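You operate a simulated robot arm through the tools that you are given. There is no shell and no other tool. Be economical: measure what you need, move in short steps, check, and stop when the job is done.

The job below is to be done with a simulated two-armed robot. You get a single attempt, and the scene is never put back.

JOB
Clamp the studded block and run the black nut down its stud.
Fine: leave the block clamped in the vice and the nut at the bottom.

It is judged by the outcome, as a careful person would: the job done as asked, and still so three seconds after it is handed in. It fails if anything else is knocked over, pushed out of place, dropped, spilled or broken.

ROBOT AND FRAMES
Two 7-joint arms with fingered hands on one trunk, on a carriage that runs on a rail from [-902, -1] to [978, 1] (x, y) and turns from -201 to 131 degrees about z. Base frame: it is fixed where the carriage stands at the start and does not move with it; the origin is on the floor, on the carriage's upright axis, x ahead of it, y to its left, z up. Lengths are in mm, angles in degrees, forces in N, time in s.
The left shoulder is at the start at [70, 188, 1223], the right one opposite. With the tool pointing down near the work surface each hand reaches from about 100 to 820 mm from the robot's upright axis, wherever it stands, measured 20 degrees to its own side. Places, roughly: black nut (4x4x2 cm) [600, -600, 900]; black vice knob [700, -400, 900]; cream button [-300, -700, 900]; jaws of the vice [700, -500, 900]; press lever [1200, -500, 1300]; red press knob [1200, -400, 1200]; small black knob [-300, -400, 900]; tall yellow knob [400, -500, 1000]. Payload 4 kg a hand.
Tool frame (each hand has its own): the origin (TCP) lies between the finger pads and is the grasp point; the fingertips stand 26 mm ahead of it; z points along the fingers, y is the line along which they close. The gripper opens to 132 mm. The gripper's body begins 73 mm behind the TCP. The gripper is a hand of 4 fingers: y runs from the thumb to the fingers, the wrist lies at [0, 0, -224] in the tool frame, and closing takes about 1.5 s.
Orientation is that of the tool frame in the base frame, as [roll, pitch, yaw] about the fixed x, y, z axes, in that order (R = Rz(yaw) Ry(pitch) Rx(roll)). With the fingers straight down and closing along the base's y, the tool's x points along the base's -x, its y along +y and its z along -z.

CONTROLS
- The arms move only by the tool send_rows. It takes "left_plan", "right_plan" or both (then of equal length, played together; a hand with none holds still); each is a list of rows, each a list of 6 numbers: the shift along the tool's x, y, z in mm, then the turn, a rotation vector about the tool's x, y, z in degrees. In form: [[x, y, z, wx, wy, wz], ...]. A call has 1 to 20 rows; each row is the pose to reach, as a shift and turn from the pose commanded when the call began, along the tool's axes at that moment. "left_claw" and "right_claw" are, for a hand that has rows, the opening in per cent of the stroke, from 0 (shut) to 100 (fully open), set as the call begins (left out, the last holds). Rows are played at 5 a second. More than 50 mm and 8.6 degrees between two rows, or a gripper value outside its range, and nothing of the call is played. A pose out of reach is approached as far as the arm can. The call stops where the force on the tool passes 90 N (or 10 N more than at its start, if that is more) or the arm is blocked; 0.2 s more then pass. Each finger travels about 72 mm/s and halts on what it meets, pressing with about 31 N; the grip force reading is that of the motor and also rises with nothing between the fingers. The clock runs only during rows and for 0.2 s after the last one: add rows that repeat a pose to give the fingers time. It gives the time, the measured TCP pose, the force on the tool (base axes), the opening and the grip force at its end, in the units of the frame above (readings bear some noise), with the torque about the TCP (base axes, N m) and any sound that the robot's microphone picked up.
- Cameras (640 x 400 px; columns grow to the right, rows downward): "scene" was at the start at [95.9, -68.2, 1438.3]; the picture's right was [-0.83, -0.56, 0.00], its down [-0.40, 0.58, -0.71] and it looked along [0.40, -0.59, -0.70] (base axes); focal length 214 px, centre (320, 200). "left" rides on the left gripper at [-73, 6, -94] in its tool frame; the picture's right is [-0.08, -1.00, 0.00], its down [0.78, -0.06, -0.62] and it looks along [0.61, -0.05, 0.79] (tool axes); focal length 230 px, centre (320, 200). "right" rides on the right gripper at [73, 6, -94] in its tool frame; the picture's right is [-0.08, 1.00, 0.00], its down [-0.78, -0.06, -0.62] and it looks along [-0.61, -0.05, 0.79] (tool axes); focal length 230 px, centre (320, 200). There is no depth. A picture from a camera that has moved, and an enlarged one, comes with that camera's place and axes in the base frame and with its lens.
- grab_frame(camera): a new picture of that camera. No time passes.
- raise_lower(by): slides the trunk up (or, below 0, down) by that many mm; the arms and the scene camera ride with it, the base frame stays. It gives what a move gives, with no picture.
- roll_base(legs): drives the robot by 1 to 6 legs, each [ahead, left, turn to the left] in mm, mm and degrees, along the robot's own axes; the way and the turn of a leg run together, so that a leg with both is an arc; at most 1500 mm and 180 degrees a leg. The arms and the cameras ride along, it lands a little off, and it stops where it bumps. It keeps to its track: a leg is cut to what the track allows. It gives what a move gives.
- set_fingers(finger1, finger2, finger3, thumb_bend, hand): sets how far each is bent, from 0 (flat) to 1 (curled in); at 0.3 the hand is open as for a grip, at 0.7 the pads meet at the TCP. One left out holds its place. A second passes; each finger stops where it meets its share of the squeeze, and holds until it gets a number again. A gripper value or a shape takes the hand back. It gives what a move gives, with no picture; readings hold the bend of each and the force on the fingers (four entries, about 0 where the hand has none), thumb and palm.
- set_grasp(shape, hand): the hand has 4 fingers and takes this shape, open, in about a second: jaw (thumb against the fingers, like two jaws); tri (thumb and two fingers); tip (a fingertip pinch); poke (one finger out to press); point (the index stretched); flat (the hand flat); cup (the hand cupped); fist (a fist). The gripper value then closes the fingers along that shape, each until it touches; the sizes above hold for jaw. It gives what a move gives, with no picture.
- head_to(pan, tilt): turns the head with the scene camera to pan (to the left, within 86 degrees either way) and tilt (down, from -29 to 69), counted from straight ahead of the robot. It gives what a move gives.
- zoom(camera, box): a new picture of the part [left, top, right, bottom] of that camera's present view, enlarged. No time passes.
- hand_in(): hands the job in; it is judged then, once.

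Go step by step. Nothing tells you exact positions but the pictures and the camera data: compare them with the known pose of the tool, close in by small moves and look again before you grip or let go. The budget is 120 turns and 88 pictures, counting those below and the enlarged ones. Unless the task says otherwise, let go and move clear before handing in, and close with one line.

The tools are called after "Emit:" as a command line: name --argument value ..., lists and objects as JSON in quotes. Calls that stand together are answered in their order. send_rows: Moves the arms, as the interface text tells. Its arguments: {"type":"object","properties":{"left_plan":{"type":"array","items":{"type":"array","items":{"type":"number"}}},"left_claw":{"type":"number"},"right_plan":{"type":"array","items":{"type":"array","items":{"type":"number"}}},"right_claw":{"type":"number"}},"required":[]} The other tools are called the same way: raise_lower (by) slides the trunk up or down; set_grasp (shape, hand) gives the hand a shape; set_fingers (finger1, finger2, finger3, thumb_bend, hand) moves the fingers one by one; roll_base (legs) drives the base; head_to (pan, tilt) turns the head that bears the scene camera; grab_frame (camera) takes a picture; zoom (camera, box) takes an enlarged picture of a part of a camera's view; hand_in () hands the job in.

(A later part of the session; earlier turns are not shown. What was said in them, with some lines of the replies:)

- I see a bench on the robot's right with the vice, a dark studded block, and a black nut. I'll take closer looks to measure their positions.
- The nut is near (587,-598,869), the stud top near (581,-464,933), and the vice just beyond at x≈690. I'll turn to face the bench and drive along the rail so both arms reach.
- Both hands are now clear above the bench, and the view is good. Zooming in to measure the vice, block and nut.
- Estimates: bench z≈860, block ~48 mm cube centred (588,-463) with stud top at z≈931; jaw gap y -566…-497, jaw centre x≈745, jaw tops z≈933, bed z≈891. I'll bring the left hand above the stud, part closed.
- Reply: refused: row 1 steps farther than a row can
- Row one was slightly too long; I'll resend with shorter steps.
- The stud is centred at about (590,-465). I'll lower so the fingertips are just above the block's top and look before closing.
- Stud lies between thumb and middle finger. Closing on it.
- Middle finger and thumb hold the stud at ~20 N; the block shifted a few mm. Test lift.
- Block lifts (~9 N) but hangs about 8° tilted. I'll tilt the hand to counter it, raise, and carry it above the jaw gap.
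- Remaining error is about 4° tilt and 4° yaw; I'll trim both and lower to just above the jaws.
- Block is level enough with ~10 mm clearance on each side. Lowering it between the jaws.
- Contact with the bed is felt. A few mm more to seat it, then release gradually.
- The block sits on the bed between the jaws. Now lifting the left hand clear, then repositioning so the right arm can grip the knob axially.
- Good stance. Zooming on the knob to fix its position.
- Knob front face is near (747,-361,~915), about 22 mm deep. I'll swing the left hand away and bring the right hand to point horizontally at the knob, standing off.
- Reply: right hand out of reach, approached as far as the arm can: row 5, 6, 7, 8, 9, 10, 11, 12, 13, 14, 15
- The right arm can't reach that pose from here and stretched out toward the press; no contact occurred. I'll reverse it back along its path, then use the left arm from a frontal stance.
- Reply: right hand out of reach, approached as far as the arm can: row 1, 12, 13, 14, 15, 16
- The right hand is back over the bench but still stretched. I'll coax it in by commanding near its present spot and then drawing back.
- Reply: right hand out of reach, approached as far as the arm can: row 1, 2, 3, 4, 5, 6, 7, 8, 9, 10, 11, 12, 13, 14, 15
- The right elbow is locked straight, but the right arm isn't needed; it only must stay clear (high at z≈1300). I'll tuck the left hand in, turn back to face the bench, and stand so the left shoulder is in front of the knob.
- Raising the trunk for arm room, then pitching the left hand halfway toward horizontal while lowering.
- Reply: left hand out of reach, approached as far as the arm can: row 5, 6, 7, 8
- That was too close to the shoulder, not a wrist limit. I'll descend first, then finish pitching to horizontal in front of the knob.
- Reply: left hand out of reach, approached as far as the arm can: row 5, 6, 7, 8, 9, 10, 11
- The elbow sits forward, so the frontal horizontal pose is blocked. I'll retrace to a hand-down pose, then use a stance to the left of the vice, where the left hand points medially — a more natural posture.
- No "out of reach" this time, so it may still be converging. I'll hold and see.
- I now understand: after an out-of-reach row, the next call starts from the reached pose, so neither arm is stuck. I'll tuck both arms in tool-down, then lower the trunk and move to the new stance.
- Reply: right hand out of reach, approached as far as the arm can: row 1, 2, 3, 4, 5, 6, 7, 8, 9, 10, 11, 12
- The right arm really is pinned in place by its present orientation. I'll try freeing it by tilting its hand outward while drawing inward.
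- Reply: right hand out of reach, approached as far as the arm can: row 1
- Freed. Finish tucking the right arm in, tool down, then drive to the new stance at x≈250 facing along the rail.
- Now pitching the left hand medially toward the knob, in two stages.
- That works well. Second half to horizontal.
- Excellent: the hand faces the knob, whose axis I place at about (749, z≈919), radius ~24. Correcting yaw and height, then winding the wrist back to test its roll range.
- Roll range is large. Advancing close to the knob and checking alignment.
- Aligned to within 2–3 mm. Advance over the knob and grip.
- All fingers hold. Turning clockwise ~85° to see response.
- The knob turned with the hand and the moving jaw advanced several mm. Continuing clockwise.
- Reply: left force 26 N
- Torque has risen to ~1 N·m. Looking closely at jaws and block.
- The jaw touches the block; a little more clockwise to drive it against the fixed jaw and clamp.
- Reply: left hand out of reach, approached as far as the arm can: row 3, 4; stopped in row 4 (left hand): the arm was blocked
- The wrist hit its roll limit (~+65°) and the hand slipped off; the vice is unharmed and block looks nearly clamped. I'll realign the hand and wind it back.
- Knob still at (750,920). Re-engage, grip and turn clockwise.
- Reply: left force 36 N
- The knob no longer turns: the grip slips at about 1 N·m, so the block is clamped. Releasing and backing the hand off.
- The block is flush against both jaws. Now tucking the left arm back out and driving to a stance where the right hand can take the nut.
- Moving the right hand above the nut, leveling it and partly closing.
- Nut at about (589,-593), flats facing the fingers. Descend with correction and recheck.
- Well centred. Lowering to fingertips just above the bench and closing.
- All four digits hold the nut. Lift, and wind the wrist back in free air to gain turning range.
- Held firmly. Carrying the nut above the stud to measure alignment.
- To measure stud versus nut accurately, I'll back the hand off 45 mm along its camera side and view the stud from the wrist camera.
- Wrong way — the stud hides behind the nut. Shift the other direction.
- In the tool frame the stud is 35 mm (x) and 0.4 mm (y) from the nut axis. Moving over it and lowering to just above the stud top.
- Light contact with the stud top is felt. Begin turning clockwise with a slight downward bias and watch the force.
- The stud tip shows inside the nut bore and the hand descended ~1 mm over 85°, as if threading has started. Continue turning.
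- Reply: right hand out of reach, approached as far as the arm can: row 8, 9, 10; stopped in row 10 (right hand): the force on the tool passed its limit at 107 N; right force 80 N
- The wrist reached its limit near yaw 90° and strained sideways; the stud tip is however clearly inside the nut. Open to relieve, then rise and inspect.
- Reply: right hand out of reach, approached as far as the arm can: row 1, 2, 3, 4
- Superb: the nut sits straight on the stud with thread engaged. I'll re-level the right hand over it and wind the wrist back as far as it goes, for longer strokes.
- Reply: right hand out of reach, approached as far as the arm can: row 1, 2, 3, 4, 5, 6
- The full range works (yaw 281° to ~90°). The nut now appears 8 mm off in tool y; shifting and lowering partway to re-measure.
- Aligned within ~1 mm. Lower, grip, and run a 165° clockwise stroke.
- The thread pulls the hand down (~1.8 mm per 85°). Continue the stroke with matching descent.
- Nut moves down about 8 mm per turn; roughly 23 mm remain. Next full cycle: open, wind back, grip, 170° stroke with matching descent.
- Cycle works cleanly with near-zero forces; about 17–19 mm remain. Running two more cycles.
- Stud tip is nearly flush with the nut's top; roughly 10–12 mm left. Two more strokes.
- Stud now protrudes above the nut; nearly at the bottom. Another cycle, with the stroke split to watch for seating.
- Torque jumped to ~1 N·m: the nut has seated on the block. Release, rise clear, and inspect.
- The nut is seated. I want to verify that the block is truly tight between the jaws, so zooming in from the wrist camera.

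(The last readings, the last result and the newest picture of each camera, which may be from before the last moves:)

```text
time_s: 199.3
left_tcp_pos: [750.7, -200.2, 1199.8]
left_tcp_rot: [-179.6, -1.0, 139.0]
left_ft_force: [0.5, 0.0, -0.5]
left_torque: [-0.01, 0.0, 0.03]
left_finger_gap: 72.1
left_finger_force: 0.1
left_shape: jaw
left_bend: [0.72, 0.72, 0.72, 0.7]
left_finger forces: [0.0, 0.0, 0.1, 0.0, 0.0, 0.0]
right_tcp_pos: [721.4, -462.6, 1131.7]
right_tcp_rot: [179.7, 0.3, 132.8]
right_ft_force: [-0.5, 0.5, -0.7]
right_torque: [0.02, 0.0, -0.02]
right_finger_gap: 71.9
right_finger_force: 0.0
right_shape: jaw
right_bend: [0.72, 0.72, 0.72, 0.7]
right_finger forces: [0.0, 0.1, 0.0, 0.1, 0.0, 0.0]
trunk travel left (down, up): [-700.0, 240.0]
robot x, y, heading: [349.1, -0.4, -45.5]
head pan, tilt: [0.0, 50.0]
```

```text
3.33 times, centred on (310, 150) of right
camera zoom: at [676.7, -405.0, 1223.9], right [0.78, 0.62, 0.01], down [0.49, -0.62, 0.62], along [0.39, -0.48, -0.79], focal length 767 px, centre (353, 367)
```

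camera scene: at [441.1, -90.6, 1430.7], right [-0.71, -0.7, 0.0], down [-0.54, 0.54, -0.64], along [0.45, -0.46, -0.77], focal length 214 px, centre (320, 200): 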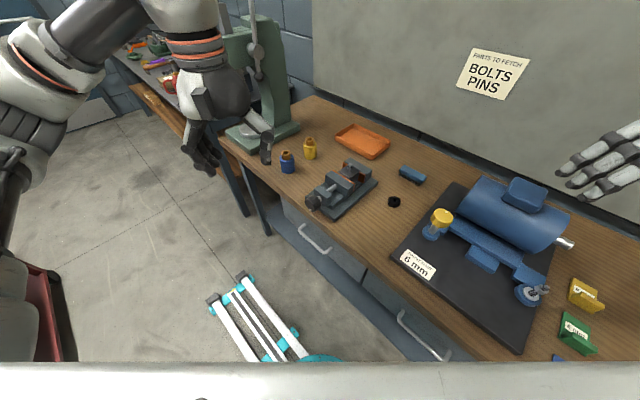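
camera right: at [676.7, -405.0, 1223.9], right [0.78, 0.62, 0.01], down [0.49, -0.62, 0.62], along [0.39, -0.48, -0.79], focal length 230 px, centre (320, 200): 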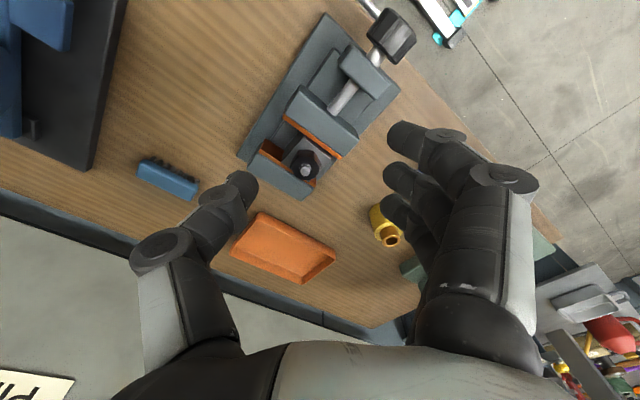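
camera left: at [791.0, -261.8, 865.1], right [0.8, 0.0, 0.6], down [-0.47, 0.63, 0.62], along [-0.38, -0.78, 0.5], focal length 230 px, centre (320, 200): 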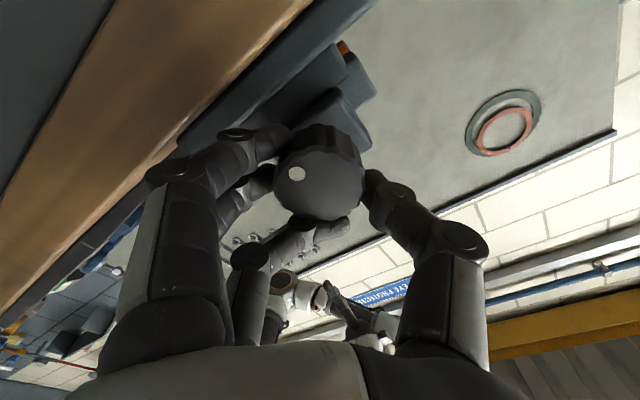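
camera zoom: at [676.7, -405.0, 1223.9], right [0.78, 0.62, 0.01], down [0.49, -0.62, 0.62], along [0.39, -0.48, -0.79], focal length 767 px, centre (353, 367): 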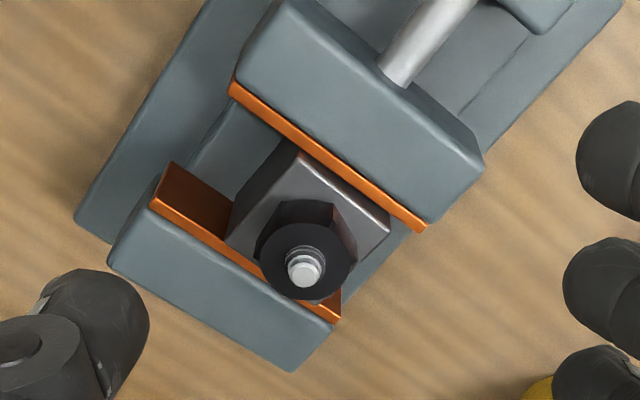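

Geometry is ambiguous to a few mm, so I'll test the knob again for tightness. Parking the right arm and returning to the knob stance.

Emit:
send_rows --right_plan '[[0, 0, -45, 0, 0, 0], [0, 0, -90, 0, 0, 0], [0, 0, -110, 0, 0, 0], [23, -33, -110, 0, 0, 0], [47, -66, -110, 0, 0, 0], [70, -99, -110, 0, 0, 0], [93, -132, -110, 0, 0, 0], [117, -165, -110, 0, 0, 0], [140, -198, -110, 0, 0, 0], [163, -231, -110, 0, 0, 0], [186, -264, -110, 0, 0, 0], [210, -297, -110, 0, 0, 0], [233, -330, -110, 0, 0, 0], [256, -363, -110, 0, 0, 0], [280, -396, -110, 0, 0, 0]]'

Emit:
roll_base --legs '[[0, 0, 40.7], [-100, 8, 0]]'

Emit:
head_to --pan -35 --tilt 45

```text
time_s: 202.5
left_tcp_pos: [750.7, -199.6, 1200.2]
left_tcp_rot: [-179.5, -1.0, 138.9]
left_ft_force: [-0.2, -0.3, 0.3]
left_torque: [-0.05, 0.01, -0.03]
left_finger_gap: 72.0
left_finger_force: 0.0
left_shape: jaw
left_bend: [0.72, 0.72, 0.72, 0.7]
left_finger forces: [0.0, 0.0, 0.0, 0.0, 0.1, 0.1]
right_tcp_pos: [279.1, -521.9, 1231.2]
right_tcp_rot: [179.7, 0.2, 132.9]
right_ft_force: [0.3, -0.7, 0.1]
right_torque: [-0.03, -0.04, 0.01]
right_finger_gap: 72.1
right_finger_force: 0.3
right_shape: jaw
right_bend: [0.72, 0.72, 0.72, 0.7]
right_finger forces: [0.1, 0.0, 0.0, 0.0, 0.0, 0.1]
right hand out of reach, approached as far as the arm can: row 15
trunk travel left (down, up): [-700.0, 240.0]
robot x, y, heading: [352.3, -3.1, -45.0]
head pan, tilt: [0.0, 50.0]
```

```text
time_s: 205.6
left_tcp_pos: [685.6, 111.7, 1199.4]
left_tcp_rot: [-179.5, -1.2, 180.0]
left_ft_force: [-0.9, 0.3, -0.9]
left_torque: [-0.01, -0.02, -0.02]
left_finger_gap: 72.1
left_finger_force: 0.0
left_shape: jaw
left_bend: [0.72, 0.72, 0.72, 0.7]
left_finger forces: [0.0, 0.1, 0.1, 0.1, 0.0, 0.1]
right_tcp_pos: [543.3, -442.7, 1230.8]
right_tcp_rot: [179.7, 0.1, 173.8]
right_ft_force: [0.2, 0.1, -0.9]
right_torque: [0.0, -0.02, -0.02]
right_finger_gap: 71.8
right_finger_force: 0.1
right_shape: jaw
right_bend: [0.72, 0.72, 0.72, 0.7]
right_finger forces: [0.1, 0.0, 0.0, 0.0, 0.0, 0.0]
trunk travel left (down, up): [-700.0, 240.0]
robot x, y, heading: [250.9, 0.3, -4.1]
head pan, tilt: [0.0, 50.0]
```

```text
time_s: 206.6
left_tcp_pos: [685.9, 111.7, 1199.2]
left_tcp_rot: [-179.5, -0.9, 180.0]
left_ft_force: [0.3, 0.6, 0.3]
left_torque: [0.0, 0.03, -0.01]
left_finger_gap: 72.1
left_finger_force: 0.1
left_shape: jaw
left_bend: [0.72, 0.72, 0.72, 0.7]
left_finger forces: [0.0, 0.0, 0.1, 0.0, 0.1, 0.0]
right_tcp_pos: [542.6, -442.1, 1230.3]
right_tcp_rot: [179.8, 0.2, 173.8]
right_ft_force: [0.2, -0.2, 0.8]
right_torque: [0.02, 0.0, 0.03]
right_finger_gap: 71.9
right_finger_force: 0.1
right_shape: jaw
right_bend: [0.72, 0.72, 0.72, 0.7]
right_finger forces: [0.0, 0.0, 0.0, 0.0, 0.0, 0.0]
trunk travel left (down, up): [-700.0, 240.0]
robot x, y, heading: [253.0, 1.8, -4.1]
head pan, tilt: [-35.0, 45.0]
```

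Same stance as before. Pitch the left hand toward the knob, wind the wrist back and check alignment.

Emit:
send_rows --left_plan '[[-5, -30, 23, 7.5, 0, 0], [-10, -60, 46, 15, 0, 0], [-16, -90, 69, 22.5, 0, 0], [-21, -121, 92, 30, 0, 0], [-26, -151, 116, 37.5, 0, 0], [-31, -181, 139, 45, 0, 0], [-37, -211, 162, 52.5, 0, 0], [-42, -241, 185, 60, 0, 0], [-47, -271, 208, 67.5, 0, 0], [-52, -302, 232, 75, 0, 0], [-58, -332, 255, 82.5, 0, 0], [-63, -362, 278, 89.5, 0, 0], [-63, -362, 278, 89.5, 0, 0]]' --left_claw 50

Emit:
send_rows --left_plan '[[0, 0, 0, 0, 0, -8.5], [0, 0, 0, 0, 0, -17], [0, 0, 0, 0, 0, -25.5], [0, 0, 0, 0, 0, -34], [0, 0, 0, 0, 0, -42.5], [0, 0, 0, 0, 0, -51], [0, 0, 0, 0, 0, -59.5], [0, 0, 0, 0, 0, -68], [0, 0, 0, 0, 0, -76.5], [0, 0, 0, 0, 0, -85], [0, 0, 0, 0, 0, -93.5], [0, 0, 0, 0, 0, -102], [0, 0, 0, 0, 0, -110], [0, 0, 0, 0, 0, -118], [0, 0, 0, 0, 0, -126], [0, 0, 0, 0, 0, -134], [0, 0, 0, 0, 0, -134]]'

Emit:
grab_frame --camera "left"

```text
time_s: 209.4
left_tcp_pos: [743.7, -252.5, 923.0]
left_tcp_rot: [-89.9, -1.2, 180.0]
left_ft_force: [0.1, 0.1, -0.1]
left_torque: [0.01, 0.0, -0.03]
left_finger_gap: 66.5
left_finger_force: 0.1
left_shape: jaw
left_bend: [0.73, 0.73, 0.73, 0.7]
left_finger forces: [0.0, 0.1, 0.0, 0.1, 0.0, 0.1]
right_tcp_pos: [542.4, -441.8, 1232.0]
right_tcp_rot: [179.7, 0.1, 173.8]
right_ft_force: [-0.6, 0.2, -0.4]
right_torque: [-0.02, -0.02, -0.04]
right_finger_gap: 72.1
right_finger_force: 0.1
right_shape: jaw
right_bend: [0.72, 0.72, 0.72, 0.7]
right_finger forces: [0.0, 0.0, 0.0, 0.0, 0.1, 0.0]
trunk travel left (down, up): [-700.0, 240.0]
robot x, y, heading: [256.1, 1.8, -4.0]
head pan, tilt: [-35.0, 45.0]
```

```text
time_s: 213.0
left_tcp_pos: [743.0, -253.4, 923.2]
left_tcp_rot: [90.0, -44.9, 0.0]
left_ft_force: [0.3, 0.3, -0.1]
left_torque: [0.01, 0.02, 0.02]
left_finger_gap: 66.3
left_finger_force: 0.0
left_shape: jaw
left_bend: [0.73, 0.73, 0.73, 0.7]
left_finger forces: [0.0, 0.0, 0.0, 0.0, 0.0, 0.1]
right_tcp_pos: [541.7, -443.3, 1229.6]
right_tcp_rot: [179.7, 0.2, 173.8]
right_ft_force: [0.2, -0.7, 0.4]
right_torque: [0.03, 0.02, 0.03]
right_finger_gap: 71.9
right_finger_force: 0.1
right_shape: jaw
right_bend: [0.72, 0.72, 0.72, 0.7]
right_finger forces: [0.1, 0.1, 0.0, 0.1, 0.1, 0.0]
trunk travel left (down, up): [-700.0, 240.0]
robot x, y, heading: [252.2, -1.9, -4.2]
head pan, tilt: [-35.0, 45.0]
```

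```text
8 pictures are left
camera left: at [688.9, -160.4, 875.0], right [0.65, 0.0, -0.76], down [0.6, 0.62, 0.51], along [0.47, -0.79, 0.4], focal length 230 px, centre (320, 200)
```

left: 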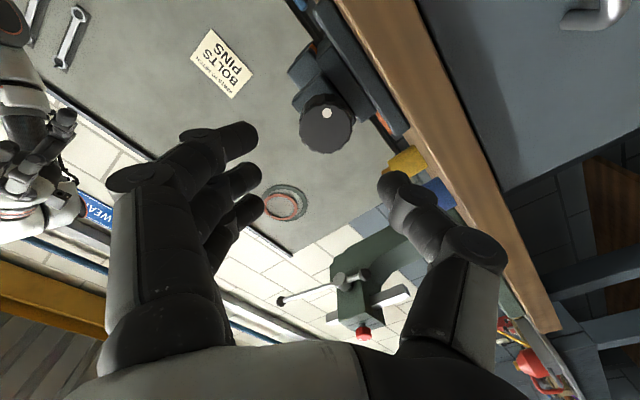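

The knob's mark suggests it has backed off ~40° since clamping, so re-tightening is worthwhile. Aligning, engaging and gripping.

Emit:
send_rows --left_plan '[[2.8, -6.4, 10, 0, 0, 0], [2.8, -6.4, 40, 0, 0, 0], [2.8, -6.4, 70, 0, 0, 0], [2.8, -6.4, 98, 0, 0, 0], [2.8, -6.4, 98, 0, 0, 0]]'

Emit:
send_rows --left_plan '[[0, 0, 0, 0, 0, 0], [0, 0, 0, 0, 0, 0], [0, 0, 0, 0, 0, 0], [0, 0, 0, 0, 0, 0], [0, 0, 0, 0, 0, 0]]' --left_claw 0

Emit:
send_rows --left_plan '[[0, 0, 0, 0, 0, 8.5], [0, 0, 0, 0, 0, 17], [0, 0, 0, 0, 0, 25.5], [0, 0, 0, 0, 0, 25.5]]'

Emit:
grab_frame --camera "left"

```text
time_s: 214.2
left_tcp_pos: [749.5, -350.7, 921.0]
left_tcp_rot: [89.9, -45.0, -0.1]
left_ft_force: [0.3, -0.3, 1.0]
left_torque: [0.03, 0.02, 0.0]
left_finger_gap: 66.6
left_finger_force: 0.0
left_shape: jaw
left_bend: [0.73, 0.73, 0.73, 0.7]
left_finger forces: [0.0, 0.0, 0.0, 0.0, 0.1, 0.1]
right_tcp_pos: [542.2, -441.6, 1231.9]
right_tcp_rot: [179.7, 0.3, 173.7]
right_ft_force: [0.9, 0.0, 0.1]
right_torque: [-0.04, -0.04, 0.01]
right_finger_gap: 72.0
right_finger_force: 0.2
right_shape: jaw
right_bend: [0.72, 0.72, 0.72, 0.7]
right_finger forces: [0.0, 0.1, 0.0, 0.0, 0.0, 0.0]
trunk travel left (down, up): [-700.0, 240.0]
robot x, y, heading: [250.5, 1.4, -4.1]
head pan, tilt: [-35.0, 45.0]
```

```text
time_s: 215.4
left_tcp_pos: [749.7, -351.9, 921.0]
left_tcp_rot: [90.1, -45.0, -0.1]
left_ft_force: [1.6, -3.3, 2.3]
left_torque: [-0.04, -0.04, 0.02]
left_finger_gap: 34.2
left_finger_force: 31.4
left_shape: jaw
left_bend: [0.73, 0.74, 0.73, 0.7]
left_finger forces: [9.7, 9.6, 9.1, 0.1, 27.8, 0.0]
right_tcp_pos: [541.5, -442.6, 1231.2]
right_tcp_rot: [179.8, 0.2, 173.7]
right_ft_force: [-0.2, 0.1, -0.4]
right_torque: [0.0, 0.01, -0.01]
right_finger_gap: 71.9
right_finger_force: 0.0
right_shape: jaw
right_bend: [0.72, 0.72, 0.72, 0.7]
right_finger forces: [0.1, 0.0, 0.0, 0.0, 0.0, 0.0]
trunk travel left (down, up): [-700.0, 240.0]
robot x, y, heading: [252.5, 0.8, -4.0]
head pan, tilt: [-35.0, 45.0]
```

```text
time_s: 216.4
left_tcp_pos: [748.8, -352.2, 921.8]
left_tcp_rot: [90.0, -70.6, 0.0]
left_ft_force: [0.8, -4.4, 5.0]
left_torque: [-0.1, -0.11, 0.0]
left_finger_gap: 33.9
left_finger_force: 31.1
left_shape: jaw
left_bend: [0.73, 0.74, 0.72, 0.7]
left_finger forces: [10.1, 9.6, 11.5, 0.0, 28.4, 0.1]
right_tcp_pos: [541.5, -442.7, 1231.9]
right_tcp_rot: [179.7, 0.2, 173.9]
right_ft_force: [-0.3, 0.3, -0.2]
right_torque: [0.01, -0.01, -0.01]
right_finger_gap: 72.1
right_finger_force: 0.0
right_shape: jaw
right_bend: [0.72, 0.72, 0.72, 0.7]
right_finger forces: [0.0, 0.0, 0.0, 0.1, 0.0, 0.1]
trunk travel left (down, up): [-700.0, 240.0]
robot x, y, heading: [253.8, -0.2, -3.9]
head pan, tilt: [-35.0, 45.0]
```

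```text
7 pictures are left
camera left: at [721.2, -258.6, 854.0], right [0.91, 0.0, -0.4], down [0.32, 0.62, 0.72], along [0.25, -0.79, 0.56], focal length 230 px, centre (320, 200)
```

left: 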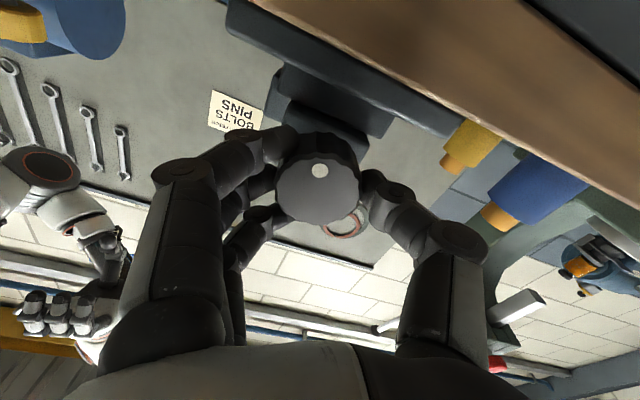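

The knob turned freely with the hand, so it was indeed loose. Keep turning in steps until the torque rises.

Emit:
send_rows --left_plan '[[0, 0, 0, 0, 0, 8.5], [0, 0, 0, 0, 0, 17], [0, 0, 0, 0, 0, 17]]'

Emit:
send_rows --left_plan '[[0, 0, 0, 0, 0, 8.5], [0, 0, 0, 0, 0, 17], [0, 0, 0, 0, 0, 17]]'

Emit:
send_rows --left_plan '[[0, 0, 0, 0, 0, 8.5], [0, 0, 0, 0, 0, 17], [0, 0, 0, 0, 0, 17]]'

```text
time_s: 217.2
left_tcp_pos: [748.2, -350.7, 921.8]
left_tcp_rot: [89.9, -87.6, 0.0]
left_ft_force: [0.5, -4.0, 9.9]
left_torque: [-0.17, 1.04, 0.0]
left_finger_gap: 33.7
left_finger_force: 30.4
left_shape: jaw
left_bend: [0.73, 0.74, 0.72, 0.7]
left_finger forces: [8.4, 9.1, 25.7, 0.1, 27.5, 0.1]
right_tcp_pos: [541.0, -441.7, 1231.1]
right_tcp_rot: [179.7, 0.2, 173.8]
right_ft_force: [0.1, -0.1, -0.5]
right_torque: [0.0, 0.01, -0.03]
right_finger_gap: 71.9
right_finger_force: 0.1
right_shape: jaw
right_bend: [0.72, 0.72, 0.72, 0.7]
right_finger forces: [0.0, 0.1, 0.0, 0.1, 0.0, 0.0]
trunk travel left (down, up): [-700.0, 240.0]
robot x, y, heading: [252.3, 1.3, -4.0]
head pan, tilt: [-35.0, 45.0]
```

```text
time_s: 218.0
left_tcp_pos: [747.1, -350.8, 923.1]
left_tcp_rot: [-89.2, -75.3, 179.1]
left_ft_force: [-1.9, -7.6, 26.5]
left_torque: [-0.39, 1.28, -0.01]
left_finger_gap: 33.0
left_finger_force: 30.5
left_shape: jaw
left_bend: [0.73, 0.74, 0.72, 0.7]
left_finger forces: [10.4, 11.5, 33.5, 0.0, 28.7, 0.0]
right_tcp_pos: [540.1, -441.0, 1232.9]
right_tcp_rot: [179.7, 0.3, 173.6]
right_ft_force: [1.1, 0.2, 0.5]
right_torque: [-0.01, 0.0, 0.0]
right_finger_gap: 72.0
right_finger_force: 0.0
right_shape: jaw
right_bend: [0.72, 0.72, 0.72, 0.7]
right_finger forces: [0.0, 0.1, 0.1, 0.1, 0.1, 0.0]
trunk travel left (down, up): [-700.0, 240.0]
robot x, y, heading: [249.0, 1.6, -4.3]
head pan, tilt: [-35.0, 45.0]
```

```text
time_s: 218.8
left_tcp_pos: [745.3, -351.7, 925.8]
left_tcp_rot: [-89.6, -58.2, 179.4]
left_ft_force: [-2.7, -13.0, 36.1]
left_torque: [-0.36, 1.28, 0.06]
left_finger_gap: 31.9
left_finger_force: 30.7
left_shape: jaw
left_bend: [0.72, 0.74, 0.72, 0.7]
left_finger forces: [10.4, 11.5, 42.0, 0.0, 30.6, 0.0]
right_tcp_pos: [539.0, -442.8, 1233.1]
right_tcp_rot: [179.7, 0.4, 173.8]
right_ft_force: [0.1, -0.3, 0.5]
right_torque: [-0.02, 0.01, 0.01]
right_finger_gap: 71.9
right_finger_force: 0.2
right_shape: jaw
right_bend: [0.72, 0.72, 0.72, 0.7]
right_finger forces: [0.0, 0.0, 0.1, 0.0, 0.1, 0.0]
trunk travel left (down, up): [-700.0, 240.0]
robot x, y, heading: [253.5, 2.2, -4.1]
head pan, tilt: [-35.0, 45.0]
```

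Torque stalls at ~1.28 N·m: tight. I'll note the mark, then open without counter-rotating.

Emit:
grab_frame --camera "left"

Emit:
send_rows --left_plan '[[0, 0, 0, 0, 0, 0], [0, 0, 0, 0, 0, 0], [0, 0, 0, 0, 0, 0], [0, 0, 0, 0, 0, 0]]' --left_claw 55

Emit:
grab_frame --camera "left"

```text
6 pictures are left
camera left: at [781.2, -259.9, 859.4], right [0.89, 0.0, 0.46], down [-0.36, 0.62, 0.7], along [-0.29, -0.78, 0.55], focal length 230 px, centre (320, 200)
```

left: 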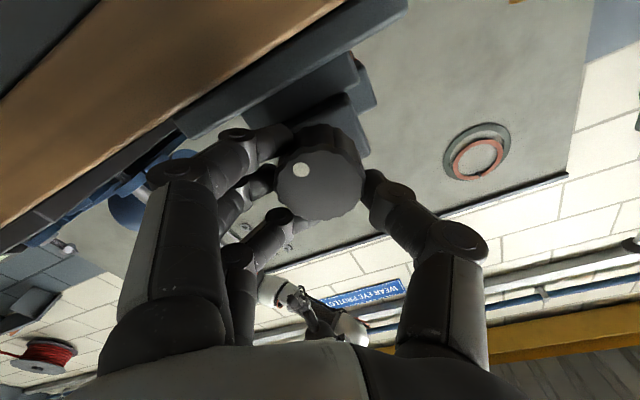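

```text
time_s: 219.8
left_tcp_pos: [749.6, -349.8, 920.2]
left_tcp_rot: [-90.2, -58.5, -179.8]
left_ft_force: [0.9, 0.4, -1.7]
left_torque: [0.04, 0.01, -0.02]
left_finger_gap: 71.8
left_finger_force: 0.1
left_shape: jaw
left_bend: [0.72, 0.72, 0.72, 0.7]
left_finger forces: [0.0, 0.0, 0.1, 0.0, 0.1, 0.0]
right_tcp_pos: [542.4, -442.7, 1230.0]
right_tcp_rot: [179.7, 0.2, 173.8]
right_ft_force: [0.0, 0.6, 1.1]
right_torque: [-0.01, 0.01, 0.0]
right_finger_gap: 72.1
right_finger_force: 0.0
right_shape: jaw
right_bend: [0.72, 0.72, 0.72, 0.7]
right_finger forces: [0.1, 0.0, 0.0, 0.0, 0.0, 0.0]
trunk travel left (down, up): [-700.0, 240.0]
robot x, y, heading: [255.1, 0.2, -4.2]
head pan, tilt: [-35.0, 45.0]
```

```text
5 pictures are left
camera left: at [785.0, -258.0, 854.2], right [0.89, 0.0, 0.45], down [-0.36, 0.62, 0.7], along [-0.28, -0.79, 0.55], focal length 230 px, centre (320, 200)
```

left: 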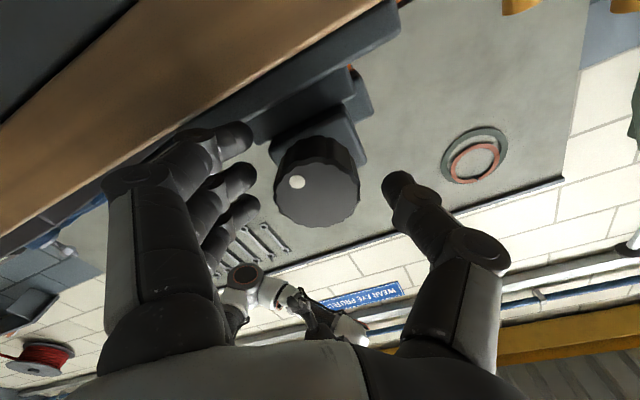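

The knob mark stayed put after opening. Backing the hand straight out and checking jaws and block.

Emit:
send_rows --left_plan '[[0, 0, -20, 0, 0, 0], [0, 0, -50, 0, 0, 0], [0, 0, -80, 0, 0, 0], [0, 0, -110, 0, 0, 0], [0, 0, -130, 0, 0, 0], [0, 0, -130, 0, 0, 0], [0, 0, -130, 0, 0, 0], [0, 0, -130, 0, 0, 0], [0, 0, -130, 0, 0, 0], [0, 0, -130, 0, 0, 0]]'

Emit:
zoom --camera "scene" --box '[315, 155, 375, 215]'

Emit:
grab_frame --camera "left"

```text
time_s: 222.0
left_tcp_pos: [748.4, -222.4, 921.2]
left_tcp_rot: [-90.1, -58.5, -180.0]
left_ft_force: [-0.3, -0.2, -0.7]
left_torque: [0.0, -0.03, -0.03]
left_finger_gap: 71.8
left_finger_force: 0.0
left_shape: jaw
left_bend: [0.72, 0.72, 0.72, 0.7]
left_finger forces: [0.1, 0.0, 0.0, 0.0, 0.1, 0.0]
right_tcp_pos: [542.2, -442.5, 1231.6]
right_tcp_rot: [179.7, 0.3, 173.8]
right_ft_force: [0.5, -0.1, 0.0]
right_torque: [-0.01, 0.05, 0.03]
right_finger_gap: 71.7
right_finger_force: 0.0
right_shape: jaw
right_bend: [0.72, 0.72, 0.72, 0.7]
right_finger forces: [0.1, 0.1, 0.0, 0.0, 0.0, 0.0]
trunk travel left (down, up): [-700.0, 240.0]
robot x, y, heading: [252.1, -0.7, -4.0]
head pan, tilt: [-35.0, 45.0]
```

```text
6.67 times, centred on (345, 185) of scene
camera zoom: at [364.8, -55.3, 1437.7], right [-0.63, -0.78, 0.0], down [-0.55, 0.45, -0.71], along [0.55, -0.45, -0.71], focal length 1430 px, centre (153, 300)
```

zoom: 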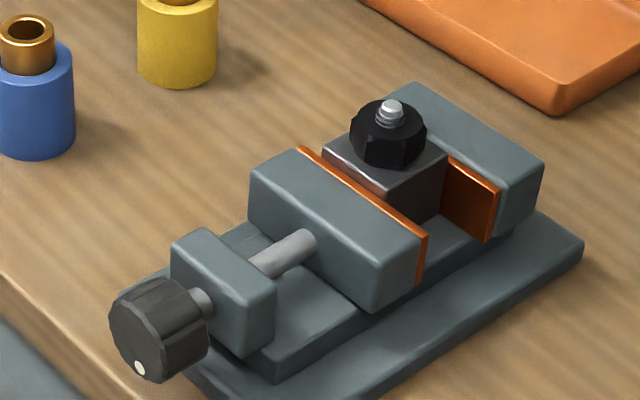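

```text
3 pictures are left
camera left: at [784.5, -128.7, 855.5], right [0.89, 0.0, 0.45], down [-0.36, 0.62, 0.7], along [-0.28, -0.79, 0.55], focal length 230 px, centre (320, 200)
```

left: 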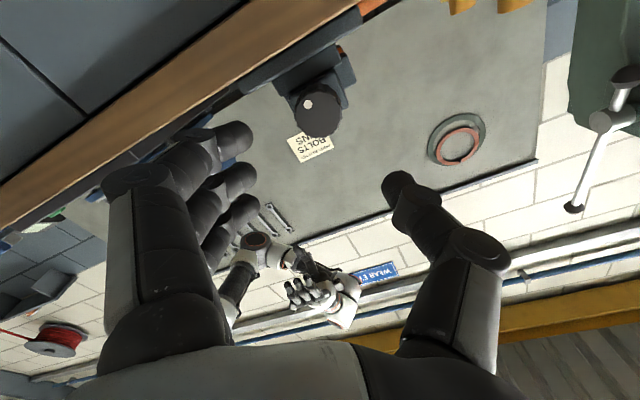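

The knob sits where it was when it first stalled tight. The block is held between the jaws, the nut is down on it, and both hands are clear, so I'm handing in.

Emit:
hand_in

```text
The job is handed in.
```

The studded block is clamped in the vice and the black nut is run down its stud until it stopped at about 1 N·m; while I was threading the nut the block slid about 8 mm along the jaws and the knob backed off slightly, so I retightened it until it stalled at about 1.3 N·m.
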